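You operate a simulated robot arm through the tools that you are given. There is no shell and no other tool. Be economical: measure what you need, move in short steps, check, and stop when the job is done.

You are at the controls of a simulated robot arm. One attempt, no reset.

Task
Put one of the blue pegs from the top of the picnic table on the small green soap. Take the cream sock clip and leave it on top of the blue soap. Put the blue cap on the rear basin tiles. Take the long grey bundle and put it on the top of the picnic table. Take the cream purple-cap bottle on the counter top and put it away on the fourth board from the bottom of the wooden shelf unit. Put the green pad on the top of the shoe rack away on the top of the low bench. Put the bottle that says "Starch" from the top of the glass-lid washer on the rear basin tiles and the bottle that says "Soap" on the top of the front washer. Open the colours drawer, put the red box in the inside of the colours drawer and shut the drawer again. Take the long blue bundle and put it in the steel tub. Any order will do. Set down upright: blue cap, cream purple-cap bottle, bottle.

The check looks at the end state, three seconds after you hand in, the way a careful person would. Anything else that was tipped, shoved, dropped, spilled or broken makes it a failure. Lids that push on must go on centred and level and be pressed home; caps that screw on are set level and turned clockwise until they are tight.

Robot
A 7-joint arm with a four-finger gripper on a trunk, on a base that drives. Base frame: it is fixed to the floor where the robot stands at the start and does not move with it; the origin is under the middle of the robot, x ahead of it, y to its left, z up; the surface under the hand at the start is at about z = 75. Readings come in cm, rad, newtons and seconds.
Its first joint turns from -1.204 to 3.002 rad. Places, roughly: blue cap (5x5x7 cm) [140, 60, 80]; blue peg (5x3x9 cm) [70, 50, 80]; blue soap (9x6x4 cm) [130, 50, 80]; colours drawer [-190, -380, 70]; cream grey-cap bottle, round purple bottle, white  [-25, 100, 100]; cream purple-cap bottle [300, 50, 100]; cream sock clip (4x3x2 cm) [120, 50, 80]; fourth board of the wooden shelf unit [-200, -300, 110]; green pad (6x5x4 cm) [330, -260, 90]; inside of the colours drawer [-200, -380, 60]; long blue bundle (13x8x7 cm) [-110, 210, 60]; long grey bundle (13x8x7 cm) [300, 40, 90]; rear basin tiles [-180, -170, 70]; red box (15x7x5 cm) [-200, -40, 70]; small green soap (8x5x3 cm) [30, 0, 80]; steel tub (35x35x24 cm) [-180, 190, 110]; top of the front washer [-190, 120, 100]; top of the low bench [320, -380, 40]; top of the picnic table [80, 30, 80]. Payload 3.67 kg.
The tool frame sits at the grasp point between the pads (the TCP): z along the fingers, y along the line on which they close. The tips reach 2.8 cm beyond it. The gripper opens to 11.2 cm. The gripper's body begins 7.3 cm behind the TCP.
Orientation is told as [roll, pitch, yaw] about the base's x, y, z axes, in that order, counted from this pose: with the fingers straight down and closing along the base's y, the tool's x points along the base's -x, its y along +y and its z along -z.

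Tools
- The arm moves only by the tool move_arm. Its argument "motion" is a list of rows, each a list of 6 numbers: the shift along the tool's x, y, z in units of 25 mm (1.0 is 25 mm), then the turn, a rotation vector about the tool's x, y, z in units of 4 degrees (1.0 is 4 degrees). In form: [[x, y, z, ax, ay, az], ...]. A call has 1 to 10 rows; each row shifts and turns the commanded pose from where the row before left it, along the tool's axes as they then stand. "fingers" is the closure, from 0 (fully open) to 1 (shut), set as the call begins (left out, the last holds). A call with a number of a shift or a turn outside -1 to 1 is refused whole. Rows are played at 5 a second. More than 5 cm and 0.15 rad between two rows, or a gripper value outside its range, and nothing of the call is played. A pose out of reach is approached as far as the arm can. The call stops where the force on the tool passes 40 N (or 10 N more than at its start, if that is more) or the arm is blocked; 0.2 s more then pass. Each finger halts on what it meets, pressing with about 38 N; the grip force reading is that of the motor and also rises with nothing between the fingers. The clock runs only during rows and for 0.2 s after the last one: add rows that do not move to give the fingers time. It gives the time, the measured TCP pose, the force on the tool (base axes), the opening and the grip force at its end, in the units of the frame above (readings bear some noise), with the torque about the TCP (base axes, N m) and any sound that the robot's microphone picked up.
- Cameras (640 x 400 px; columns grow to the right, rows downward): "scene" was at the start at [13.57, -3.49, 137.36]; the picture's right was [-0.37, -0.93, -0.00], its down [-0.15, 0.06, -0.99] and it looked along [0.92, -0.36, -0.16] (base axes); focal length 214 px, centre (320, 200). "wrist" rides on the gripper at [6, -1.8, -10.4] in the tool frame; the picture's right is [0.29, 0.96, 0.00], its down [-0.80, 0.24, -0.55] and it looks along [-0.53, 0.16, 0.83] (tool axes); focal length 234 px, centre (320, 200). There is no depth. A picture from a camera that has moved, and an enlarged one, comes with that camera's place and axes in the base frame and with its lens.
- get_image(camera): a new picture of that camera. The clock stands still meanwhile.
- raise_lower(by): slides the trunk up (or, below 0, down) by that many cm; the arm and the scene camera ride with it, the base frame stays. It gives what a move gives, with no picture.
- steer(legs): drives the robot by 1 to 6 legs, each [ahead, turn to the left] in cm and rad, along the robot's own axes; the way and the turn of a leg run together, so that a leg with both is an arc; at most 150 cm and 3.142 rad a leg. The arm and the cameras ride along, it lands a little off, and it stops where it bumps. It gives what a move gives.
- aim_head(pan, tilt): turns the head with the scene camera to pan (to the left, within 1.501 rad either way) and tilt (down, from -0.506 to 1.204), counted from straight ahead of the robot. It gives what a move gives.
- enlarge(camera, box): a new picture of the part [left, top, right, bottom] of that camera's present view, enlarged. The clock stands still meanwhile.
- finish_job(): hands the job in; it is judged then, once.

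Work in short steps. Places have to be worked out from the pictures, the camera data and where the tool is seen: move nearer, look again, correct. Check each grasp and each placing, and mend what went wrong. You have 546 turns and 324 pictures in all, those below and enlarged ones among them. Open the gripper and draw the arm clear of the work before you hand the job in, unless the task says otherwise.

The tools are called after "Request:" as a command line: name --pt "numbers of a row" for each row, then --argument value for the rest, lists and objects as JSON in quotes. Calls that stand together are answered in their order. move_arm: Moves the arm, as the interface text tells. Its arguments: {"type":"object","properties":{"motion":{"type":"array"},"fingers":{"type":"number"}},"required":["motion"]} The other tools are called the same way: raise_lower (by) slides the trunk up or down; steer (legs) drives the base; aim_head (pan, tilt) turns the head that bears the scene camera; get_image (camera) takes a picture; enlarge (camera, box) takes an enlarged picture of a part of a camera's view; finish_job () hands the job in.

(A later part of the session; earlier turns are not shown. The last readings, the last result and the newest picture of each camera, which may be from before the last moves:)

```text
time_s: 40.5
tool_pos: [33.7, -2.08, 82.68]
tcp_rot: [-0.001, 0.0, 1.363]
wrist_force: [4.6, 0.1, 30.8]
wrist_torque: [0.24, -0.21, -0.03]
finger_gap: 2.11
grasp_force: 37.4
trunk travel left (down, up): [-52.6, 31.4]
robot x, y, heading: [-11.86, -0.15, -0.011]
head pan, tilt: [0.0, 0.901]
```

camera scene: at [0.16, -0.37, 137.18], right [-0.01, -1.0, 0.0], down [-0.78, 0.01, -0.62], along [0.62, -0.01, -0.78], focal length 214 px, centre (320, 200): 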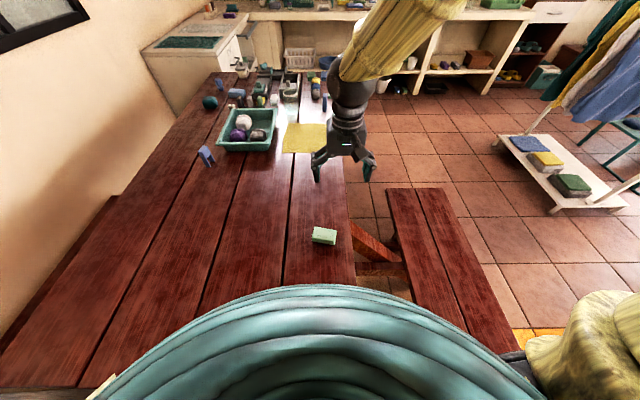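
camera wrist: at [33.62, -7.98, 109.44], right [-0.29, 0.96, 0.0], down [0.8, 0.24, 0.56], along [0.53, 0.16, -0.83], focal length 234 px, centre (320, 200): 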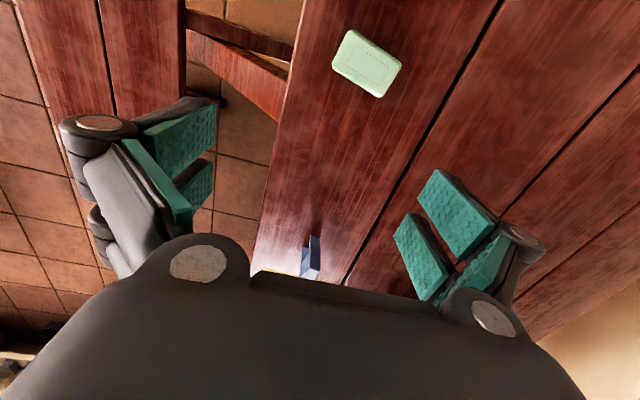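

In contact (28 N). Ease up slightly and open, then rise.

Request:
move_arm --pt "0 0 -0.12 0 0 0" --pt "0 0 0 0 0 0"

Request:
move_arm --pt "0 0 0 0 0 0" --pt "0 0 0 0 0 0" --pt "0 0 -0.6 0 0 0" --pt "0 0 -0.8 0 0 0" --pt "0 0 -1 0 0 0" --pt "0 0 -1 0 0 0" --pt "0 0 -1 0 0 0" --pt "0 0 -1 0 0 0" --fingers 0

Request:
enlarge --camera "scene" --box '[240, 150, 400, 270]'

```text
time_s: 41.1
tool_pos: [33.65, -2.13, 83.03]
tcp_rot: [0.001, 0.002, 1.364]
wrist_force: [-0.2, -0.1, -0.6]
wrist_torque: [-0.01, -0.01, -0.01]
finger_gap: 2.09
grasp_force: 38.4
trunk travel left (down, up): [-52.6, 31.4]
robot x, y, heading: [-11.96, -0.16, -0.008]
head pan, tilt: [0.0, 0.901]
```

```text
time_s: 42.9
tool_pos: [33.69, -2.19, 96.59]
tcp_rot: [0.0, 0.0, 1.363]
wrist_force: [0.1, 0.2, -0.2]
wrist_torque: [0.02, -0.03, 0.0]
finger_gap: 11.22
grasp_force: 0.1
trunk travel left (down, up): [-52.6, 31.4]
robot x, y, heading: [-12.19, -0.36, -0.011]
head pan, tilt: [0.0, 0.901]
```

```text
3.33 times, centred on (320, 210) of scene
camera zoom: at [0.31, -0.41, 137.16], right [-0.01, -1.0, 0.0], down [-0.78, 0.01, -0.62], along [0.62, -0.01, -0.78], focal length 715 px, centre (320, 167)
```

zoom: 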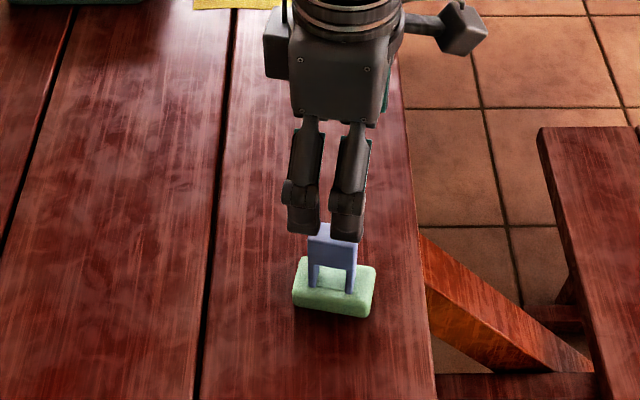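

Peg stands squarely on the soap. Now I'll raise the arm and look around for the driving route: look down at my own base near the table edge, and to the right.

Request:
move_arm --pt "0 0 -1 0 0 0" --pt "0 0 -1 0 0 1" --pt "0 0 -1 0 0 1" --pt "0 0 -1 0 0 1" --pt "0 0 -1 0 0 1" --pt "0 0 -1 0 0 1" --pt "0 0 0 0 0 1" --pt "0 0 0 0 0 1" --pt "0 0 0 0 0 1" --pt "0 0 0 0 0 1"

Request:
aim_head --pan 0.7 --tilt 1.2

Request:
get_image --camera "scene"

Request:
aim_head --pan -1.2 --tilt 0.5

Request:
get_image --camera "scene"

```text
time_s: 45.1
tool_pos: [33.82, -2.01, 111.69]
tcp_rot: [0.002, 0.001, 0.732]
wrist_force: [0.0, -0.1, 0.3]
wrist_torque: [0.0, -0.03, 0.0]
finger_gap: 11.21
grasp_force: 0.0
trunk travel left (down, up): [-52.6, 31.4]
robot x, y, heading: [-12.12, -0.28, -0.015]
head pan, tilt: [0.0, 0.901]
```

```text
time_s: 46.2
tool_pos: [33.78, -2.23, 111.4]
tcp_rot: [-0.001, 0.0, 0.734]
wrist_force: [1.1, -0.1, -0.5]
wrist_torque: [0.03, -0.03, 0.01]
finger_gap: 11.22
grasp_force: 0.1
trunk travel left (down, up): [-52.6, 31.4]
robot x, y, heading: [-12.33, -0.57, -0.008]
head pan, tilt: [0.7, 1.201]
```

```text
292 pictures are left
camera scene: at [-2.87, 3.26, 135.18], right [0.64, -0.77, 0.0], down [-0.72, -0.59, -0.36], along [0.28, 0.23, -0.93], focal length 214 px, centre (320, 200)
```

scene: 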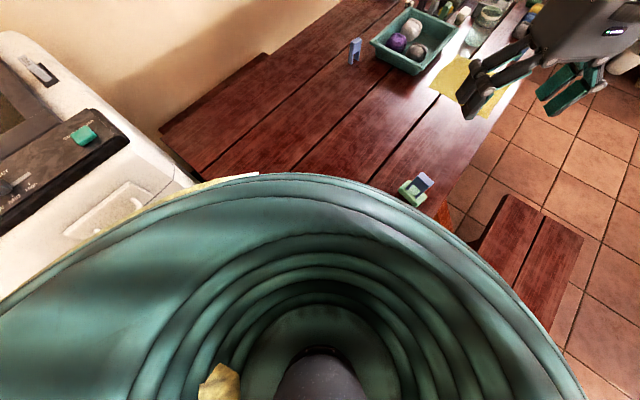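

```text
time_s: 48.0
tool_pos: [33.78, -2.08, 111.5]
tcp_rot: [-0.001, 0.001, 0.734]
wrist_force: [-0.5, 0.0, 0.1]
wrist_torque: [0.0, 0.01, -0.01]
finger_gap: 11.19
grasp_force: 0.1
trunk travel left (down, up): [-52.6, 31.4]
robot x, y, heading: [-12.6, -0.13, -0.008]
head pan, tilt: [-1.201, 0.499]
```

```text
291 pictures are left
camera scene: at [-3.97, -8.82, 140.54], right [-0.94, -0.35, 0.0], down [-0.17, 0.45, -0.88], along [0.31, -0.82, -0.48], focal length 214 px, centre (320, 200)
```

scene: 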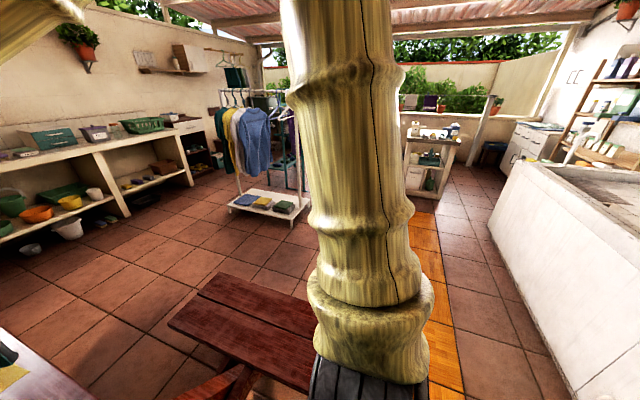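

The route: back out, go around the bench (x 5–80, y −40…−74) along y≈−112, up to x≈145, then turn to face the table. Drive that in two parts.

Request:
steer --legs '[[-35, 0], [0, -1.571], [112, 0], [0, 1.571]]'

Request:
aim_head --pan 0.0 --tilt 0.4

Request:
get_image --camera "scene"

```text
time_s: 63.5
tool_pos: [-7.83, -118.36, 111.42]
tcp_rot: [0.0, 0.001, 0.676]
wrist_force: [-0.2, -0.3, 0.2]
wrist_torque: [-0.04, -0.01, 0.02]
finger_gap: 11.19
grasp_force: 0.0
trunk travel left (down, up): [-52.6, 31.4]
robot x, y, heading: [-53.41, -113.66, -0.071]
head pan, tilt: [-1.201, 0.499]
```

```text
time_s: 64.9
tool_pos: [-7.96, -118.37, 111.42]
tcp_rot: [0.0, 0.001, 0.676]
wrist_force: [-0.7, -0.5, -1.6]
wrist_torque: [0.01, -0.02, -0.01]
finger_gap: 11.2
grasp_force: 0.0
trunk travel left (down, up): [-52.6, 31.4]
robot x, y, heading: [-53.64, -113.81, -0.074]
head pan, tilt: [0.0, 0.4]
```

```text
290 pictures are left
camera scene: at [-39.48, -114.8, 141.46], right [-0.07, -1.0, 0.0], down [-0.39, 0.03, -0.92], along [0.92, -0.06, -0.39], focal length 214 px, centre (320, 200)
```

scene: 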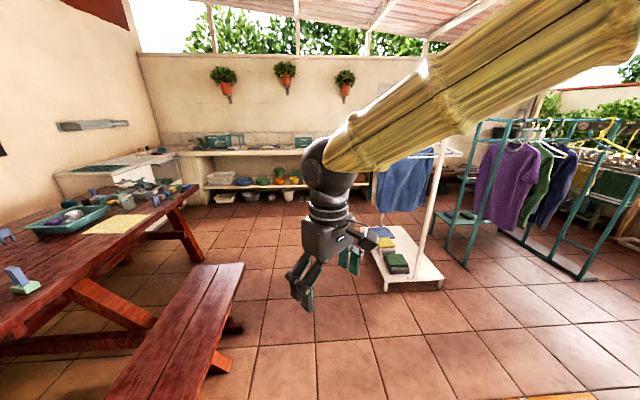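

Path is clear. Straighten and drive to x≈145, then turn to face the table's far part.

Request:
steer --legs '[[0, 0.074], [100, 0], [98, 0], [0, 1.571]]'

Request:
aim_head --pan 0.0 --tilt 0.6

Request:
get_image --camera "scene"

```text
time_s: 79.1
tool_pos: [146.12, -63.73, 111.39]
tcp_rot: [-0.001, 0.0, 2.345]
wrist_force: [-0.4, 0.1, -0.4]
wrist_torque: [-0.01, 0.0, 0.04]
finger_gap: 11.22
grasp_force: 0.1
trunk travel left (down, up): [-52.6, 31.4]
robot x, y, heading: [146.26, -109.64, 1.598]
head pan, tilt: [0.0, 0.4]
```

```text
time_s: 79.9
tool_pos: [146.27, -63.8, 111.43]
tcp_rot: [-0.002, 0.001, 2.346]
wrist_force: [-0.4, -0.1, 0.4]
wrist_torque: [-0.01, 0.01, 0.0]
finger_gap: 11.18
grasp_force: 0.1
trunk travel left (down, up): [-52.6, 31.4]
robot x, y, heading: [146.07, -110.07, 1.604]
head pan, tilt: [0.0, 0.6]
```

```text
289 pictures are left
camera scene: at [145.64, -96.01, 139.64], right [1.0, 0.03, 0.0], down [0.02, -0.56, -0.83], along [-0.02, 0.82, -0.56], focal length 214 px, centre (320, 200)
```

scene: 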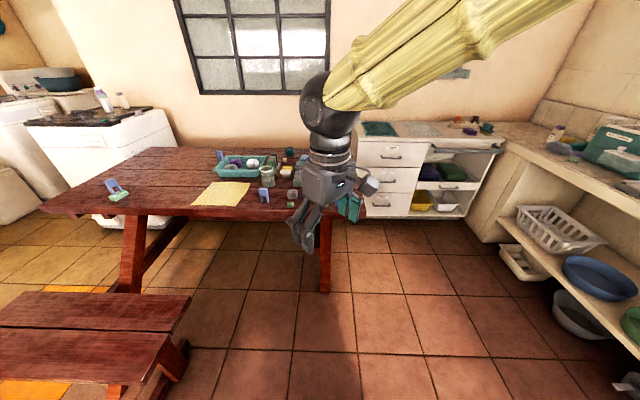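

The table's far leg stands near (147,−6). I'll head to about (125,−28), staying clear of leg and bench; first most of the way, then look down.

Request:
steer --legs '[[0, 0.217], [55, 0], [0, -0.23]]'

Request:
aim_head --pan 0.3 --tilt 1.0

Request:
get_image --camera "scene"

```text
time_s: 84.7
tool_pos: [133.84, -9.97, 111.55]
tcp_rot: [0.0, -0.001, 2.325]
wrist_force: [0.3, 0.7, 0.0]
wrist_torque: [0.0, 0.04, 0.03]
finger_gap: 11.18
grasp_force: 0.0
trunk travel left (down, up): [-52.6, 31.4]
robot x, y, heading: [132.4, -55.87, 1.578]
head pan, tilt: [0.0, 0.6]
```

```text
time_s: 85.5
tool_pos: [133.8, -9.97, 111.47]
tcp_rot: [0.0, -0.001, 2.326]
wrist_force: [-0.3, -1.1, 0.2]
wrist_torque: [-0.03, 0.07, 0.0]
finger_gap: 11.2
grasp_force: 0.1
trunk travel left (down, up): [-52.6, 31.4]
robot x, y, heading: [132.45, -56.03, 1.576]
head pan, tilt: [0.3, 1.0]
```

```text
288 pictures are left
camera scene: at [130.57, -44.3, 136.44], right [0.95, 0.3, 0.0], down [0.26, -0.8, -0.54], along [-0.16, 0.52, -0.84], focal length 214 px, centre (320, 200)
```

scene: 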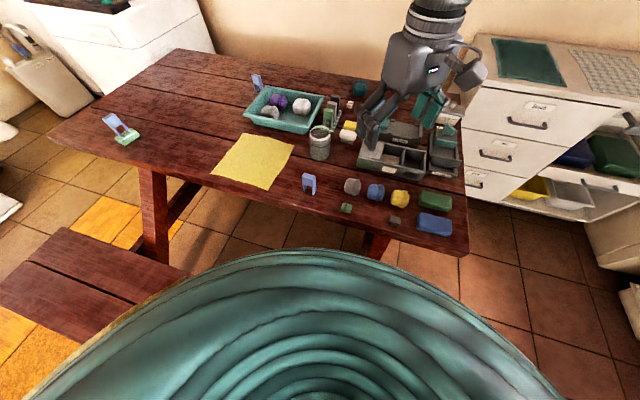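

Good view. Go 24 cm more, to y≈−32.

Request:
steer --legs '[[24, 0.0]]'

Request:
aim_head --pan 0.1 --tilt 0.8

Request:
get_image --camera "scene"

```text
time_s: 87.4
tool_pos: [132.83, 12.42, 111.55]
tcp_rot: [0.0, 0.001, 2.335]
wrist_force: [0.2, 0.6, 0.4]
wrist_torque: [0.03, 0.04, -0.03]
finger_gap: 11.23
grasp_force: 0.3
trunk travel left (down, up): [-52.6, 31.4]
robot x, y, heading: [131.94, -33.68, 1.597]
head pan, tilt: [0.3, 1.0]
stopped in leg 1: the robot was blocked; the commanded pose is now the measured one
```

```text
time_s: 88.2
tool_pos: [132.77, 12.54, 111.44]
tcp_rot: [-0.002, 0.002, 2.333]
wrist_force: [0.2, -0.2, 0.5]
wrist_torque: [0.01, -0.02, -0.01]
finger_gap: 11.2
grasp_force: 0.1
trunk travel left (down, up): [-52.6, 31.4]
robot x, y, heading: [131.51, -33.12, 1.595]
head pan, tilt: [0.099, 0.799]
```

```text
287 pictures are left
camera scene: at [130.62, -20.52, 137.95], right [0.99, 0.13, 0.0], down [0.09, -0.71, -0.7], along [-0.09, 0.69, -0.72], focal length 214 px, centre (320, 200)
```

scene: 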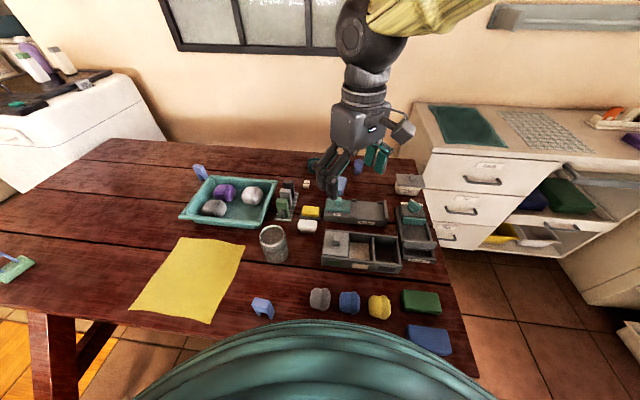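

It bumped lightly at y≈−33. I'll back 1.5 cm and check that nothing was disturbed (peg on soap) and zoom on the clip/soap/cap region.

Request:
steer --legs '[[-1.5, 0]]'

Request:
enlarge --camera "scene" --box '[0, 220, 80, 300]'

Request:
move_arm --pt "0 0 0 0 0 1" --pt "0 0 0 0 0 1" --pt "0 0 0 0 0 1" --pt "0 0 0 0 0 1" --pt "0 0 0 0 0 1" --pt "0 0 0 0 0 1" --pt "0 0 0 0 0 1" --pt "0 0 0 0 0 1" --pt "0 0 0 0 0 1" --pt "0 0 0 0 0 1"

Request:
enlarge --camera "scene" --box '[240, 130, 460, 270]'

Request:
get_image --camera "wrist"

```text
time_s: 88.9
tool_pos: [132.86, 10.84, 111.44]
tcp_rot: [-0.001, 0.002, 2.334]
wrist_force: [0.1, -1.0, -0.7]
wrist_torque: [0.08, 0.0, -0.02]
finger_gap: 11.19
grasp_force: 0.0
trunk travel left (down, up): [-52.6, 31.4]
robot x, y, heading: [131.69, -35.16, 1.6]
head pan, tilt: [0.099, 0.799]
```

```text
5.00 times, centred on (40, 260) of scene
camera zoom: at [130.68, -22.15, 137.97], right [0.99, 0.13, 0.0], down [0.09, -0.71, -0.7], along [-0.09, 0.69, -0.72], focal length 1072 px, centre (1720, -100)
```

zoom: 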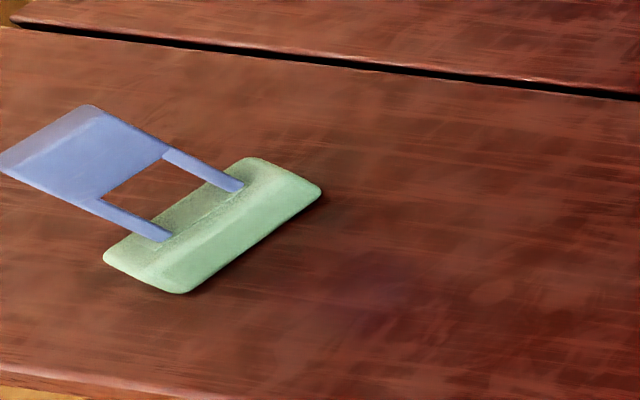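

```text
time_s: 91.1
tool_pos: [132.75, 11.04, 111.54]
tcp_rot: [-0.003, 0.001, 1.635]
wrist_force: [0.3, -0.1, 1.1]
wrist_torque: [0.01, 0.02, -0.04]
finger_gap: 11.2
grasp_force: 0.1
trunk travel left (down, up): [-52.6, 31.4]
robot x, y, heading: [132.02, -34.87, 1.601]
head pan, tilt: [0.099, 0.799]
```

```text
2.86 times, centred on (350, 200) of scene
camera zoom: at [130.68, -21.95, 137.95], right [0.99, 0.13, 0.0], down [0.09, -0.71, -0.7], along [-0.09, 0.69, -0.72], focal length 613 px, centre (234, 200)
```

zoom: 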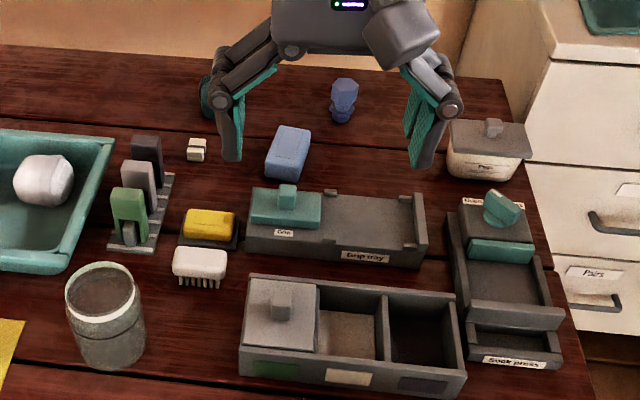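

```text
284 pictures are left
camera wrist: at [135.08, 5.2, 121.92], right [-0.94, -0.35, 0.0], down [-0.29, 0.78, 0.55], along [-0.19, 0.52, -0.83], focal length 234 px, centre (320, 200)
```

wrist: 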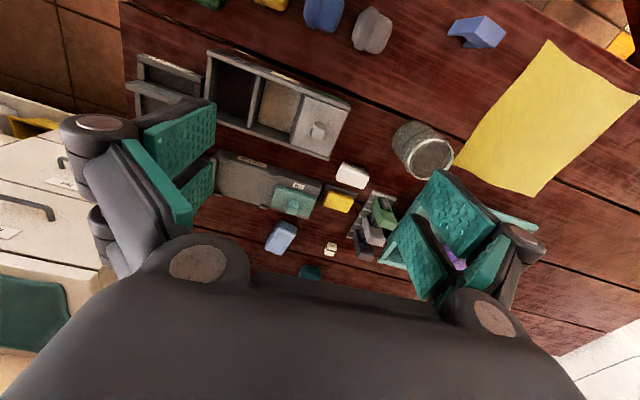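

Undisturbed. Clip ≈ (116.1,47.1), blue soap centre ≈ (129.9,46.3) with top z≈79, cap at about (139,62). Move closer to the clip, turning yaw to 1.571.

Request:
move_arm --pt "0 0 0 0 0 0.92" --pt "-1 0.7 0.6 0 0 0" --pt "-1 0.7 0.6 0 0 0" --pt "-1 0.7 0.6 0 0 0" --pt "-1 0.7 0.6 0 0 0" --pt "-1 0.7 0.6 0 0 0" --pt "-1 0.7 0.6 0 0 0" --pt "-1 0.7 0.6 0 0 0" --pt "-1 0.7 0.6 0 0 0" --pt "-1 0.7 0.6 0 0 0"

Request:
enlarge --camera "wrist" --box '[200, 100, 440, 250]'

```text
time_s: 93.3
tool_pos: [117.19, 33.75, 98.07]
tcp_rot: [-0.002, 0.003, 1.571]
wrist_force: [-0.6, 0.7, -0.7]
wrist_torque: [0.03, 0.0, -0.01]
finger_gap: 11.17
grasp_force: 0.0
trunk travel left (down, up): [-52.6, 31.4]
robot x, y, heading: [131.77, -34.71, 1.599]
head pan, tilt: [0.099, 0.799]
```

```text
2.67 times, centred on (320, 175) of wrist
camera zoom: at [119.11, 27.73, 108.48], right [-0.96, -0.29, 0.0], down [-0.24, 0.8, 0.55], along [-0.16, 0.53, -0.83], focal length 624 px, centre (320, 267)
```

zoom: 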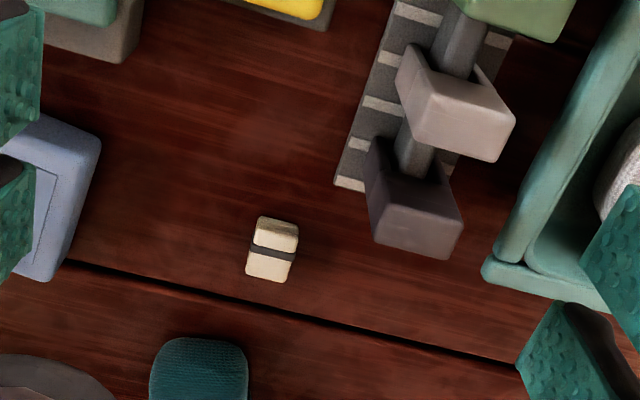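

Clip at (116.1,47.8), its length along y. Move over it with jaws half open, check, then descend to TCP z≈78.2.

Request:
move_arm --pt "-0.94 0.08 0.2 0 0 -0.5" --pt "-0.94 0.07 0.2 0 0 -0.5" --pt "-0.94 0.07 0.3 0 0 0" --pt "-0.94 0.07 0.3 0 0 0" --pt "-0.93 0.07 0.4 0 0 0" --pt "-0.93 0.07 0.4 0 0 0" --pt "0 0 0 0 0 0" --fingers 0.4

Request:
enlarge --camera "wrist" --box '[200, 50, 440, 250]'

```text
time_s: 94.9
tool_pos: [115.45, 47.63, 93.71]
tcp_rot: [-0.002, 0.0, 1.64]
wrist_force: [-0.2, -0.1, -0.6]
wrist_torque: [0.01, -0.02, -0.02]
finger_gap: 6.73
grasp_force: 0.1
trunk travel left (down, up): [-52.6, 31.4]
robot x, y, heading: [132.11, -35.18, 1.598]
head pan, tilt: [0.099, 0.799]
```

```text
2.00 times, centred on (320, 150) of wrist
camera zoom: at [117.81, 41.76, 104.16], right [-0.94, -0.35, 0.0], down [-0.3, 0.78, 0.55], along [-0.2, 0.52, -0.83], focal length 468 px, centre (320, 300)
```

zoom: 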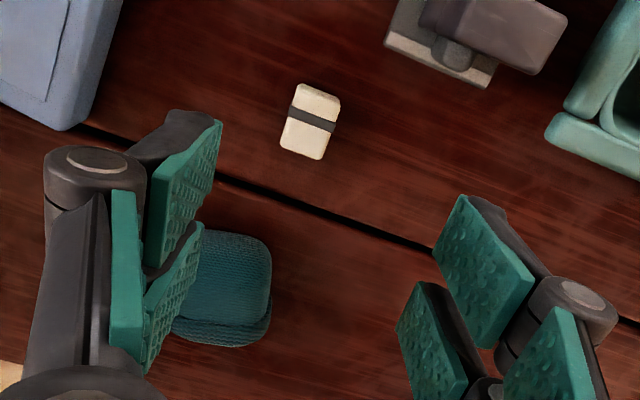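

Small correction (+0.55 x, +0.27 y), yaw back to 1.571, descend.

Request:
move_arm --pt "0 0 0.3 0 0 1" --pt "-0.1 -0.22 0.9 0 0 0" --pt "0 0 1 0 0 0" --pt "0 0 1 0 0 0" --pt "0 0 1 0 0 0" --pt "0 0 0.9 0 0 0" --pt "0 0 0.7 0 0 0" --pt "0 0 0.3 0 0 0" --pt "0 0 0 0 0 0"

Request:
enlarge --camera "wrist" --box '[200, 100, 440, 300]'

```text
time_s: 96.9
tool_pos: [115.9, 47.79, 78.22]
tcp_rot: [-0.002, -0.001, 1.571]
wrist_force: [-0.1, 0.9, 0.6]
wrist_torque: [0.01, 0.06, -0.01]
finger_gap: 6.7
grasp_force: 0.0
trunk travel left (down, up): [-52.6, 31.4]
robot x, y, heading: [131.9, -35.11, 1.598]
head pan, tilt: [0.099, 0.799]
```

```text
2.00 times, centred on (320, 200) of wrist
camera zoom: at [117.71, 41.87, 88.68], right [-0.96, -0.29, 0.0], down [-0.24, 0.8, 0.55], along [-0.16, 0.53, -0.83], focal length 468 px, centre (320, 200)
```

zoom: 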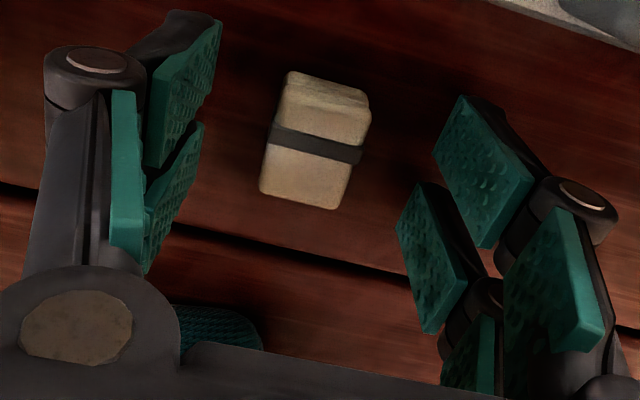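

Well straddled. Close and lift.

Request:
move_arm --pt "0 0 0 0 0 0" --pt "0 0 0 0 0 0" --pt "0 0 0 0 0 0" --pt "0 0 -0.5 0 0 0" --pt "0 0 -1 0 0 0" --pt "0 0 -1 0 0 0" --pt "0 0 -1 0 0 0" --fingers 1

Request:
enlarge --camera "wrist" --box '[200, 50, 440, 250]'

```text
time_s: 98.5
tool_pos: [116.34, 47.84, 86.38]
tcp_rot: [0.002, 0.01, 1.564]
wrist_force: [0.3, -0.8, 0.1]
wrist_torque: [0.03, 0.02, -0.01]
finger_gap: 2.46
grasp_force: 37.6
trunk travel left (down, up): [-52.6, 31.4]
robot x, y, heading: [131.74, -34.87, 1.596]
head pan, tilt: [0.099, 0.799]
```

```text
2.00 times, centred on (320, 150) of wrist
camera zoom: at [118.17, 41.94, 96.84], right [-0.96, -0.28, 0.01], down [-0.23, 0.81, 0.55], along [-0.16, 0.52, -0.84], focal length 468 px, centre (320, 300)
```

zoom: 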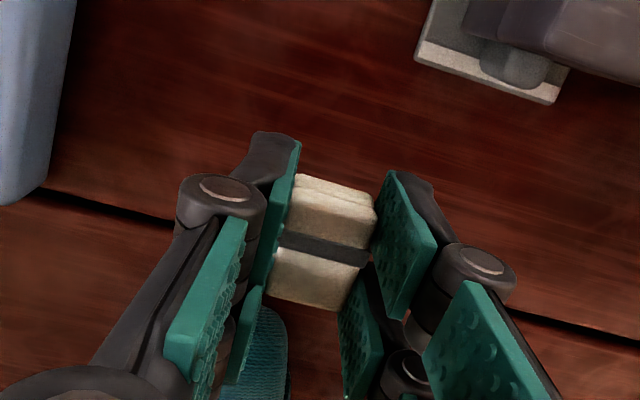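

Clip held. Lift to ~91 and carry over the soap centre (129.9,46.3).

Request:
move_arm --pt "0 0 -1 0 0 0" --pt "0 0 -0.9 0 0 0" --pt "0.1 -0.9 0 0 0 0" --pt "0.1 -0.9 0 0 0 0" --pt "0.1 -0.9 0 0 0 0" --pt "0.1 -0.9 0 0 0 0" --pt "0.1 -0.9 0 0 0 0" --pt "0.1 -0.9 0 0 0 0" --pt "0 0 0 0 0 0"

Request:
get_image --camera "wrist"

Request:
enlarge --camera "scene" --box '[270, 120, 430, 240]'

```text
time_s: 100.5
tool_pos: [129.34, 46.25, 91.59]
tcp_rot: [-0.001, -0.001, 1.571]
wrist_force: [-0.2, -0.1, 0.0]
wrist_torque: [0.0, 0.01, -0.02]
finger_gap: 2.47
grasp_force: 37.9
trunk travel left (down, up): [-52.6, 31.4]
robot x, y, heading: [131.9, -35.12, 1.598]
head pan, tilt: [0.099, 0.799]
```

```text
279 pictures are left
camera wrist: at [131.28, 40.24, 102.05], right [-0.96, -0.29, 0.0], down [-0.24, 0.8, 0.55], along [-0.16, 0.53, -0.83], focal length 234 px, centre (320, 200)
```

wrist: 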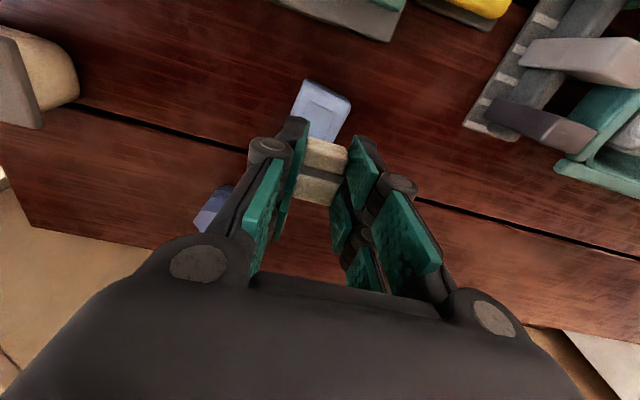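

```text
3.33 times, centred on (350, 180) of scene
camera zoom: at [130.62, -21.93, 137.95], right [0.99, 0.13, 0.0], down [0.09, -0.71, -0.7], along [-0.09, 0.69, -0.72], focal length 715 px, centre (220, 267)
```

zoom: 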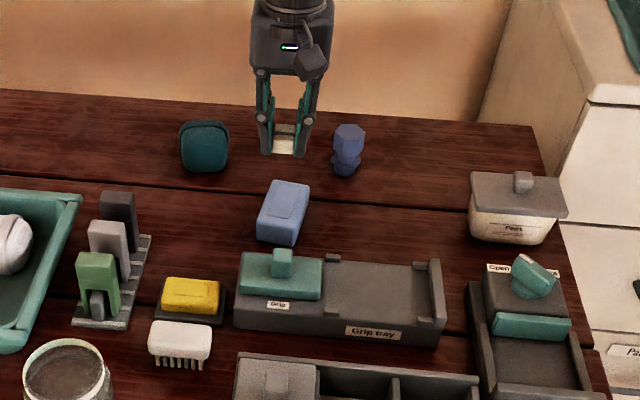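

Soap centre refined to (130,47). Shift and lower to just above it.

Request:
move_arm --pt "-0.3 -0.26 0 0 0 0" --pt "0 0 0.9 0 0 0" --pt "0 0 0.9 0 0 0" --pt "0 0 0.9 0 0 0" --pt "0 0 0.7 0 0 0" --pt "0 0 0 0 0 0"

Request:
enlarge --camera "wrist" --box '[200, 50, 440, 250]'

Request:
enlarge --camera "scene" --box '[300, 130, 380, 200]'

```text
time_s: 101.9
tool_pos: [130.09, 46.85, 83.1]
tcp_rot: [-0.003, 0.0, 1.573]
wrist_force: [-0.8, -0.8, -0.6]
wrist_torque: [0.0, 0.02, 0.0]
finger_gap: 2.49
grasp_force: 38.0
trunk travel left (down, up): [-52.6, 31.4]
robot x, y, heading: [131.47, -35.12, 1.597]
head pan, tilt: [0.099, 0.799]
```

```text
2.00 times, centred on (320, 150) of wrist
camera zoom: at [131.96, 40.91, 93.51], right [-0.96, -0.29, 0.0], down [-0.24, 0.8, 0.55], along [-0.16, 0.53, -0.83], focal length 468 px, centre (320, 300)
```

zoom: 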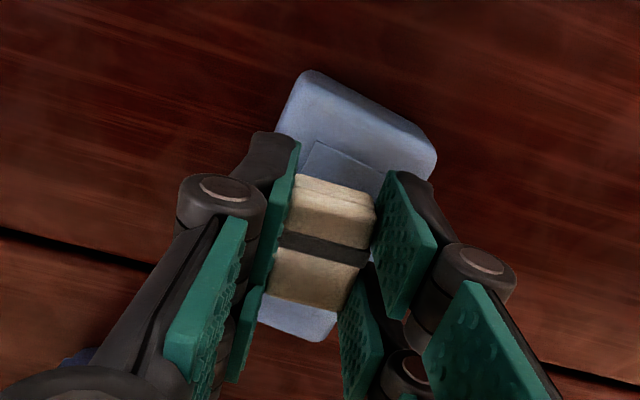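

```text
5.71 times, centred on (340, 165) of scene
camera zoom: at [130.67, -21.96, 137.95], right [0.99, 0.13, 0.0], down [0.09, -0.71, -0.7], along [-0.09, 0.69, -0.72], focal length 1226 px, centre (206, 400)
```

zoom: 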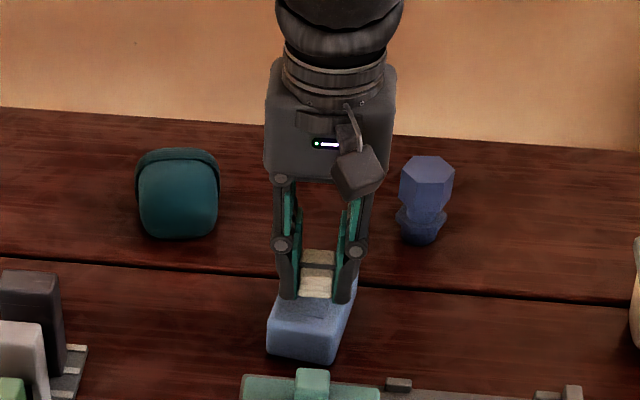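

Over the soap. Lower by fine steps to contact.

Request:
move_arm --pt "0.15 0 0.1 0 0 0" --pt "0 0 0.08 0 0 0" --pt "0 0 0 0 0 0"

Request:
move_arm --pt "0 0 0.08 0 0 0" --pt "0 0 0.06 0 0 0" --pt "0 0 0 0 0 0"

```text
time_s: 102.7
tool_pos: [129.98, 46.46, 82.75]
tcp_rot: [-0.003, 0.0, 1.57]
wrist_force: [-0.3, 0.1, -0.9]
wrist_torque: [-0.03, 0.02, -0.03]
finger_gap: 2.5
grasp_force: 38.3
trunk travel left (down, up): [-52.6, 31.4]
robot x, y, heading: [132.2, -34.94, 1.594]
head pan, tilt: [0.099, 0.799]
```

```text
time_s: 103.5
tool_pos: [129.96, 46.56, 82.39]
tcp_rot: [-0.001, -0.001, 1.57]
wrist_force: [0.6, -1.1, -0.3]
wrist_torque: [0.0, -0.03, -0.04]
finger_gap: 2.48
grasp_force: 38.3
trunk travel left (down, up): [-52.6, 31.4]
robot x, y, heading: [132.07, -35.03, 1.595]
head pan, tilt: [0.099, 0.799]
```

Request:
move_arm --pt "0 0 0.06 0 0 0" --pt "0 0 0.06 0 0 0" --pt "0 0 0 0 0 0"

Request:
move_arm --pt "0 0 0.06 0 0 0" --pt "0 0 0.06 0 0 0" --pt "0 0 0 0 0 0"

```text
time_s: 104.3
tool_pos: [130.0, 46.55, 82.14]
tcp_rot: [-0.002, 0.001, 1.572]
wrist_force: [-0.1, 1.1, -1.0]
wrist_torque: [0.0, 0.0, 0.0]
finger_gap: 2.51
grasp_force: 38.0
trunk travel left (down, up): [-52.6, 31.4]
robot x, y, heading: [131.93, -34.98, 1.599]
head pan, tilt: [0.099, 0.799]
```

```text
time_s: 105.1
tool_pos: [129.87, 46.74, 81.81]
tcp_rot: [-0.003, -0.001, 1.57]
wrist_force: [-1.2, 0.7, 3.8]
wrist_torque: [0.04, 0.04, 0.01]
finger_gap: 2.53
grasp_force: 38.6
trunk travel left (down, up): [-52.6, 31.4]
robot x, y, heading: [131.92, -34.91, 1.597]
head pan, tilt: [0.099, 0.799]
```

Contact just begins (3.8 N). Open gently and rise.

Request:
move_arm --pt "0 0 0 0 0 0" --pt "0 0 0 0 0 0" --pt "0 0 -0.4 0 0 0" --pt "0 0 -0.8 0 0 0" --pt "0 0 -1 0 0 0" --pt "0 0 -1 0 0 0" --pt "0 0 -1 0 0 0" --fingers 0.4

Request:
enlarge --camera "scene" --box '[300, 130, 400, 200]'

```text
time_s: 106.7
tool_pos: [130.04, 46.55, 92.23]
tcp_rot: [-0.003, 0.0, 1.571]
wrist_force: [-0.4, -0.2, 0.3]
wrist_torque: [0.03, -0.01, 0.0]
finger_gap: 6.73
grasp_force: 0.0
trunk travel left (down, up): [-52.6, 31.4]
robot x, y, heading: [131.72, -34.93, 1.6]
head pan, tilt: [0.099, 0.799]
```

```text
5.71 times, centred on (350, 165) of scene
camera zoom: at [130.67, -22.01, 137.95], right [0.99, 0.13, 0.0], down [0.09, -0.71, -0.7], along [-0.09, 0.69, -0.72], focal length 1226 px, centre (149, 400)
```

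zoom: 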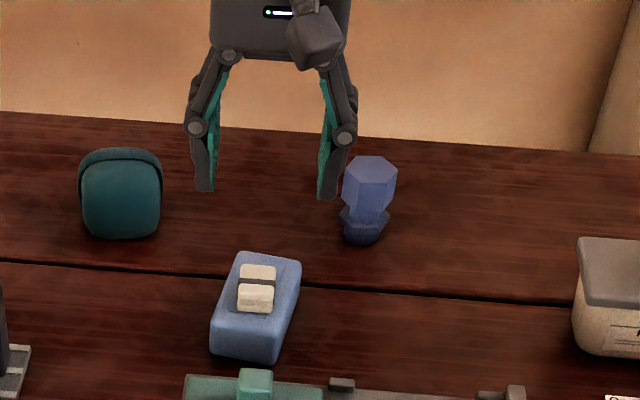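

Clip rests on the blue soap. Next the grey bundle: raise and retract the arm, then drive back and over to the counter.

Request:
move_arm --pt "0 0 -1 0 0 0" --pt "0 0 -1 0 0 0" --pt "0 0 -1 0 0 0" --pt "0.5 0 -1 0 0 0" --pt "0.5 0 -1 0 0 0" --pt "1 0 -1 0 0 0" --pt "1 0 -1 0 0 0" --pt "1 0 -1 0 0 0" --pt "1 0 0 0 0 0" --pt "1 0 0 0 0 0" --fingers 0

Request:
move_arm --pt "1 0 0 0 0 0" --pt "1 0 0 0 0 0" --pt "1 0 0 0 0 0" --pt "1 0 0 0 0 0" --pt "1 0 0 0 0 0" --pt "1 0 0 0 0 0" --pt "0 0 0 0 0 0"

Request:
aim_head --pan -1.2 --tilt 0.5

Request:
get_image --camera "scene"

```text
time_s: 108.9
tool_pos: [129.97, 31.48, 112.66]
tcp_rot: [-0.002, -0.003, 1.572]
wrist_force: [-0.1, -0.4, 1.0]
wrist_torque: [0.03, 0.0, -0.03]
finger_gap: 11.19
grasp_force: 0.1
trunk travel left (down, up): [-52.6, 31.4]
robot x, y, heading: [131.79, -34.88, 1.598]
head pan, tilt: [0.099, 0.799]
```

```text
time_s: 110.5
tool_pos: [129.63, 16.48, 112.06]
tcp_rot: [-0.003, 0.0, 1.572]
wrist_force: [0.6, -0.4, 0.8]
wrist_torque: [-0.01, -0.05, 0.01]
finger_gap: 11.21
grasp_force: 0.0
trunk travel left (down, up): [-52.6, 31.4]
robot x, y, heading: [131.73, -35.12, 1.6]
head pan, tilt: [0.099, 0.799]
```

```text
time_s: 112.0
tool_pos: [129.71, 16.74, 112.24]
tcp_rot: [-0.002, 0.0, 1.571]
wrist_force: [0.3, -0.5, 0.5]
wrist_torque: [0.0, 0.0, 0.01]
finger_gap: 11.22
grasp_force: 0.1
trunk travel left (down, up): [-52.6, 31.4]
robot x, y, heading: [132.04, -35.15, 1.598]
head pan, tilt: [-1.201, 0.499]
```

```text
274 pictures are left
camera scene: at [140.09, -26.43, 140.54], right [0.39, -0.92, 0.0], down [-0.44, -0.19, -0.88], along [0.81, 0.34, -0.48], focal length 214 px, centre (320, 200)
```

scene: 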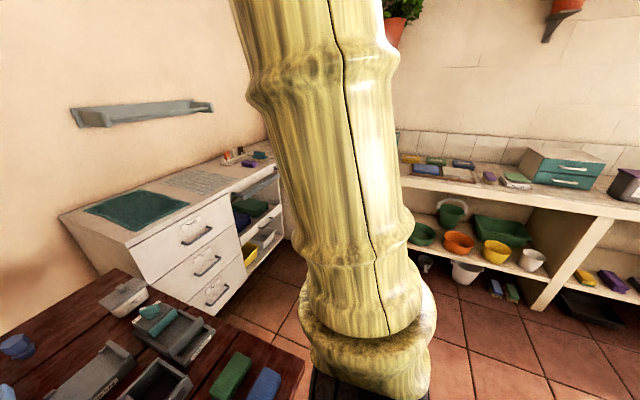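

Drive: back 60, turn to +x, forward 90, then look.

Request:
steer --legs '[[-60, 0], [0, -1.598], [90, 0]]'

Request:
aim_head --pan 0.5 --tilt 0.5

Request:
get_image --camera "scene"

```text
time_s: 123.6
tool_pos: [275.35, -91.48, 112.15]
tcp_rot: [-0.001, 0.0, -0.003]
wrist_force: [0.1, -0.5, 0.5]
wrist_torque: [0.03, 0.0, -0.02]
finger_gap: 11.2
grasp_force: 0.1
trunk travel left (down, up): [-52.6, 31.4]
robot x, y, heading: [223.7, -93.61, 0.022]
head pan, tilt: [-1.201, 0.499]
```

```text
time_s: 125.4
tool_pos: [275.11, -91.64, 112.11]
tcp_rot: [-0.001, 0.0, -0.003]
wrist_force: [0.8, 0.7, -0.8]
wrist_torque: [0.0, -0.04, 0.01]
finger_gap: 11.21
grasp_force: 0.0
trunk travel left (down, up): [-52.6, 31.4]
robot x, y, heading: [223.78, -93.51, 0.023]
head pan, tilt: [0.499, 0.499]
```

```text
273 pictures are left
camera scene: at [236.55, -88.98, 140.55], right [0.5, -0.87, 0.0], down [-0.41, -0.24, -0.88], along [0.76, 0.44, -0.48], focal length 214 px, centre (320, 200)
```

scene: 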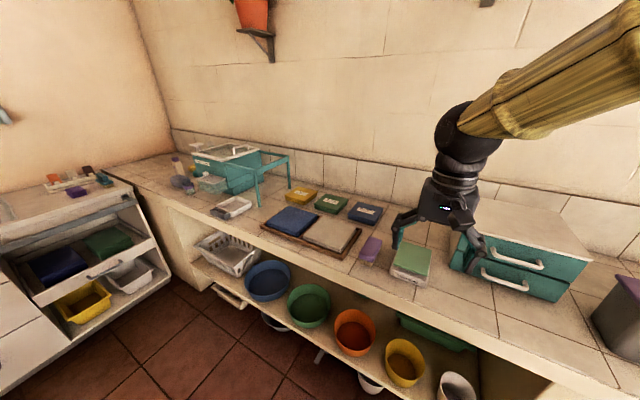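

The grey bundle is at about (294,35) with the bottle just behind it. Drive to (222,15) facing the counter.

Request:
steer --legs '[[0, 1.55], [108, 0], [0, -1.571]]'

Request:
aim_head --pan 0.3 --tilt 0.5

Request:
get_image --camera "scene"

Request:
get_image --camera "wrist"

```text
time_s: 138.4
tool_pos: [279.2, 14.75, 112.12]
tcp_rot: [-0.002, -0.001, -0.037]
wrist_force: [-0.2, 1.1, 0.4]
wrist_torque: [-0.02, 0.02, -0.03]
finger_gap: 11.21
grasp_force: 0.0
trunk travel left (down, up): [-52.6, 31.4]
robot x, y, heading: [228.04, 14.51, -0.015]
head pan, tilt: [0.499, 0.499]
```

```text
time_s: 139.1
tool_pos: [279.25, 14.71, 112.13]
tcp_rot: [-0.002, 0.0, -0.036]
wrist_force: [-0.1, -0.5, 0.1]
wrist_torque: [-0.01, 0.03, 0.02]
finger_gap: 11.19
grasp_force: 0.1
trunk travel left (down, up): [-52.6, 31.4]
robot x, y, heading: [227.61, 14.45, -0.009]
head pan, tilt: [0.3, 0.499]
```

```text
272 pictures are left
camera scene: at [241.35, 17.07, 140.55], right [0.29, -0.96, 0.0], down [-0.46, -0.14, -0.88], along [0.84, 0.25, -0.48], focal length 214 px, centre (320, 200)
```

scene: 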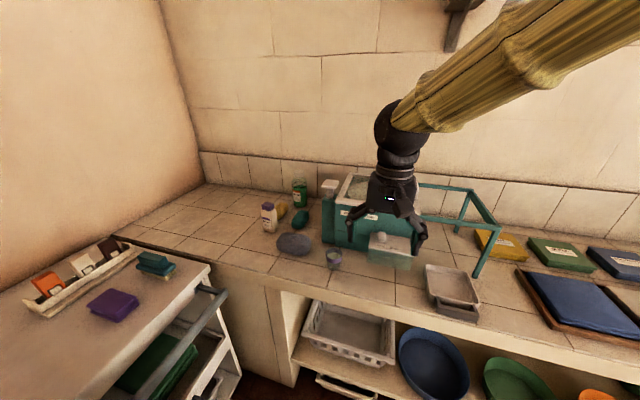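

```text
271 pictures are left
camera wrist: at [273.34, 13.23, 122.6], right [-0.25, 0.97, 0.0], down [0.81, 0.21, 0.55], along [0.54, 0.14, -0.83], focal length 234 px, centre (320, 200)
```

wrist: 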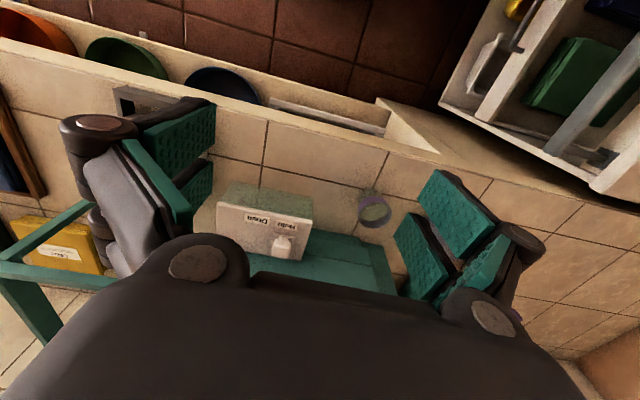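

Grey bundle ≈ (297,43), small glass cup near it at (294,28), bottle ≈ (306,59). Move the hand over for a close look.

Request:
move_arm --pt "-0.3 1 0 0 0 0" --pt "-0.3 1 0 0 0 0" --pt "-0.3 1 0 0 0 0" --pt "-0.3 1 0 0 0 0" --pt "-0.3 1 0 0 0 0" --pt "-0.3 1 0 0 0 0" --pt "-0.3 1 0 0 0 0" --pt "-0.3 1 0 0 0 0" --pt "0 1 0 0 0 0" --pt "0 1 0 0 0 0"

Request:
get_image --camera "wrist"

Request:
enlarge --camera "scene" --box '[230, 170, 390, 290]'

```text
time_s: 141.3
tool_pos: [286.78, 38.56, 113.88]
tcp_rot: [0.037, 0.006, -0.05]
wrist_force: [-0.4, -0.2, -0.4]
wrist_torque: [-0.01, -0.05, -0.01]
finger_gap: 11.22
grasp_force: 0.0
trunk travel left (down, up): [-52.6, 31.4]
robot x, y, heading: [227.91, 14.64, -0.007]
head pan, tilt: [0.3, 0.499]
```

```text
270 pictures are left
camera wrist: at [280.87, 36.72, 124.25], right [-0.24, 0.97, 0.04], down [0.81, 0.18, 0.56], along [0.54, 0.16, -0.83], focal length 234 px, centre (320, 200)
```

wrist: 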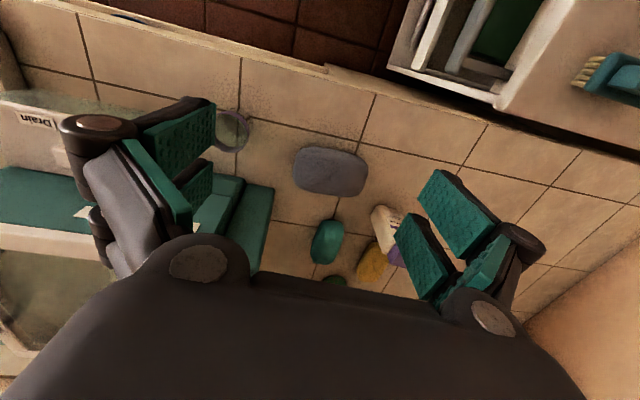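

```text
3.33 times, centred on (310, 230) of scene
camera zoom: at [240.69, 18.06, 139.67], right [0.41, -0.91, 0.0], down [-0.51, -0.23, -0.83], along [0.75, 0.34, -0.56], focal length 715 px, centre (353, 100)
```

zoom: 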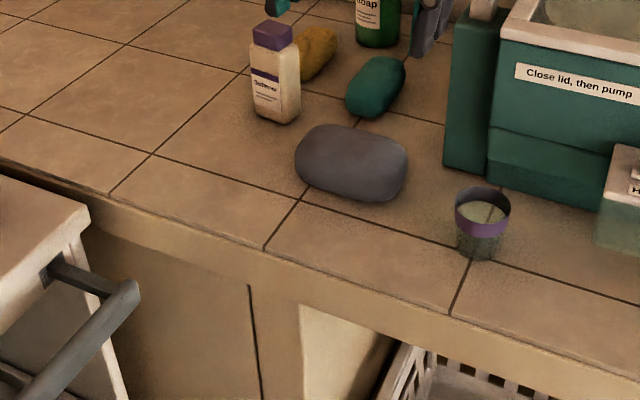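

The arm nudged the head when reaching left. I'll bring the hand back to the front, and instead turn the base left 0.45 rad so the bundle lies straight ahead.

Request:
move_arm --pt "0.2 -1 0 0 0 0" --pt "0.2 -1 0 0 0 0" --pt "0.2 -1 0 0 0 0" --pt "0.2 -1 0 0 0 0" --pt "0.2 -1 0 0 0 0" --pt "0.2 -1 0 0 0 0" --pt "0.2 -1 0 0 0 0" --pt "0.2 -1 0 0 0 0" --pt "0.2 -1 0 0 0 0" --pt "0 0 0 0 0 0"

Request:
steer --legs '[[0, 0.5]]'

Request:
aim_head --pan 0.1 --tilt 0.7

Request:
get_image --camera "scene"

```text
time_s: 143.5
tool_pos: [280.74, 17.33, 112.15]
tcp_rot: [-0.002, 0.0, -0.037]
wrist_force: [0.4, -0.1, 0.5]
wrist_torque: [-0.05, 0.01, 0.0]
finger_gap: 11.21
grasp_force: 0.2
trunk travel left (down, up): [-52.6, 31.4]
robot x, y, heading: [228.11, 14.83, -0.009]
head pan, tilt: [0.3, 0.499]
```

```text
time_s: 145.4
tool_pos: [272.31, 43.24, 112.2]
tcp_rot: [-0.001, 0.0, 0.483]
wrist_force: [0.8, 0.3, 0.5]
wrist_torque: [-0.06, 0.0, 0.02]
finger_gap: 11.19
grasp_force: 0.0
trunk travel left (down, up): [-52.6, 31.4]
robot x, y, heading: [227.6, 14.3, 0.504]
head pan, tilt: [0.3, 0.499]
```

```text
time_s: 146.1
tool_pos: [272.36, 43.24, 112.19]
tcp_rot: [-0.002, -0.001, 0.481]
wrist_force: [0.1, -0.5, 0.1]
wrist_torque: [0.0, -0.01, -0.04]
finger_gap: 11.21
grasp_force: 0.0
trunk travel left (down, up): [-52.6, 31.4]
robot x, y, heading: [227.73, 14.42, 0.509]
head pan, tilt: [0.099, 0.7]
```

```text
268 pictures are left
camera scene: at [238.98, 21.83, 138.78], right [0.57, -0.82, 0.0], down [-0.53, -0.37, -0.77], along [0.63, 0.44, -0.64], focal length 214 px, centre (320, 200)
```

scene: 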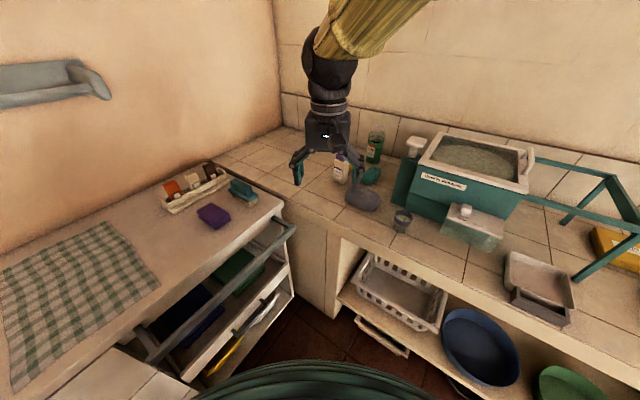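

Turn yaw to 1.70 so the fingers close across the bundle's width, and move to a viewing spot behind it.

Request:
move_arm --pt "0 0 0 0 0 -1" --pt "0 0 0 0 0 -1" --pt "0 0 0 0 0 -1" --pt "0 0 0 0 0 -1" --pt "0 0 0 0 0 -1" --pt "0 0 0 0 0 -1" --pt "0 0 0 0 0 -1" --pt "0 0 0 0 0 -1" --pt "0 0 0 0 0 -1" --pt "0 0 0 0 0 -1"

Request:
move_arm --pt "0.5 -1 0 0 0 -1" --pt "0.5 -1 0 0 0 -1" --pt "0.5 -1 0 0 0 -1" --pt "0.5 -1 0 0 0 -1" --pt "0.5 -1 0 0 0 -1" --pt "0.5 -1 0 0 0 -1" --pt "0.5 -1 0 0 0 -1" --pt "0.5 -1 0 0 0 -0.5" --pt "0.5 -1 0 0 0 0" --pt "0.5 -1 0 0 0 0"

Request:
get_image --camera "wrist"

```text
time_s: 148.3
tool_pos: [272.28, 43.18, 112.1]
tcp_rot: [-0.001, -0.001, 1.181]
wrist_force: [-0.4, 0.9, 0.0]
wrist_torque: [-0.01, 0.03, 0.01]
finger_gap: 11.21
grasp_force: 0.0
trunk travel left (down, up): [-52.6, 31.4]
robot x, y, heading: [227.71, 14.51, 0.514]
head pan, tilt: [0.099, 0.7]
```

```text
time_s: 150.5
tool_pos: [295.62, 28.62, 112.16]
tcp_rot: [0.0, 0.0, 1.705]
wrist_force: [0.1, -0.3, -0.1]
wrist_torque: [-0.01, 0.05, -0.01]
finger_gap: 11.19
grasp_force: 0.0
trunk travel left (down, up): [-52.6, 31.4]
robot x, y, heading: [227.89, 14.66, 0.504]
head pan, tilt: [0.099, 0.7]
```

```text
267 pictures are left
camera wrist: at [298.43, 22.93, 122.64], right [-0.91, -0.41, 0.0], down [-0.34, 0.76, 0.55], along [-0.23, 0.5, -0.83], focal length 234 px, centre (320, 200)
```

wrist: 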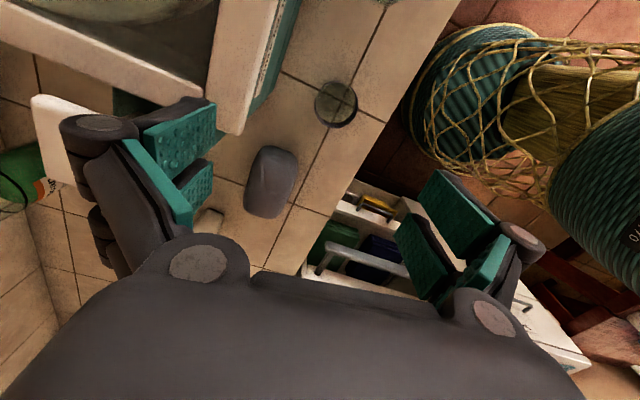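

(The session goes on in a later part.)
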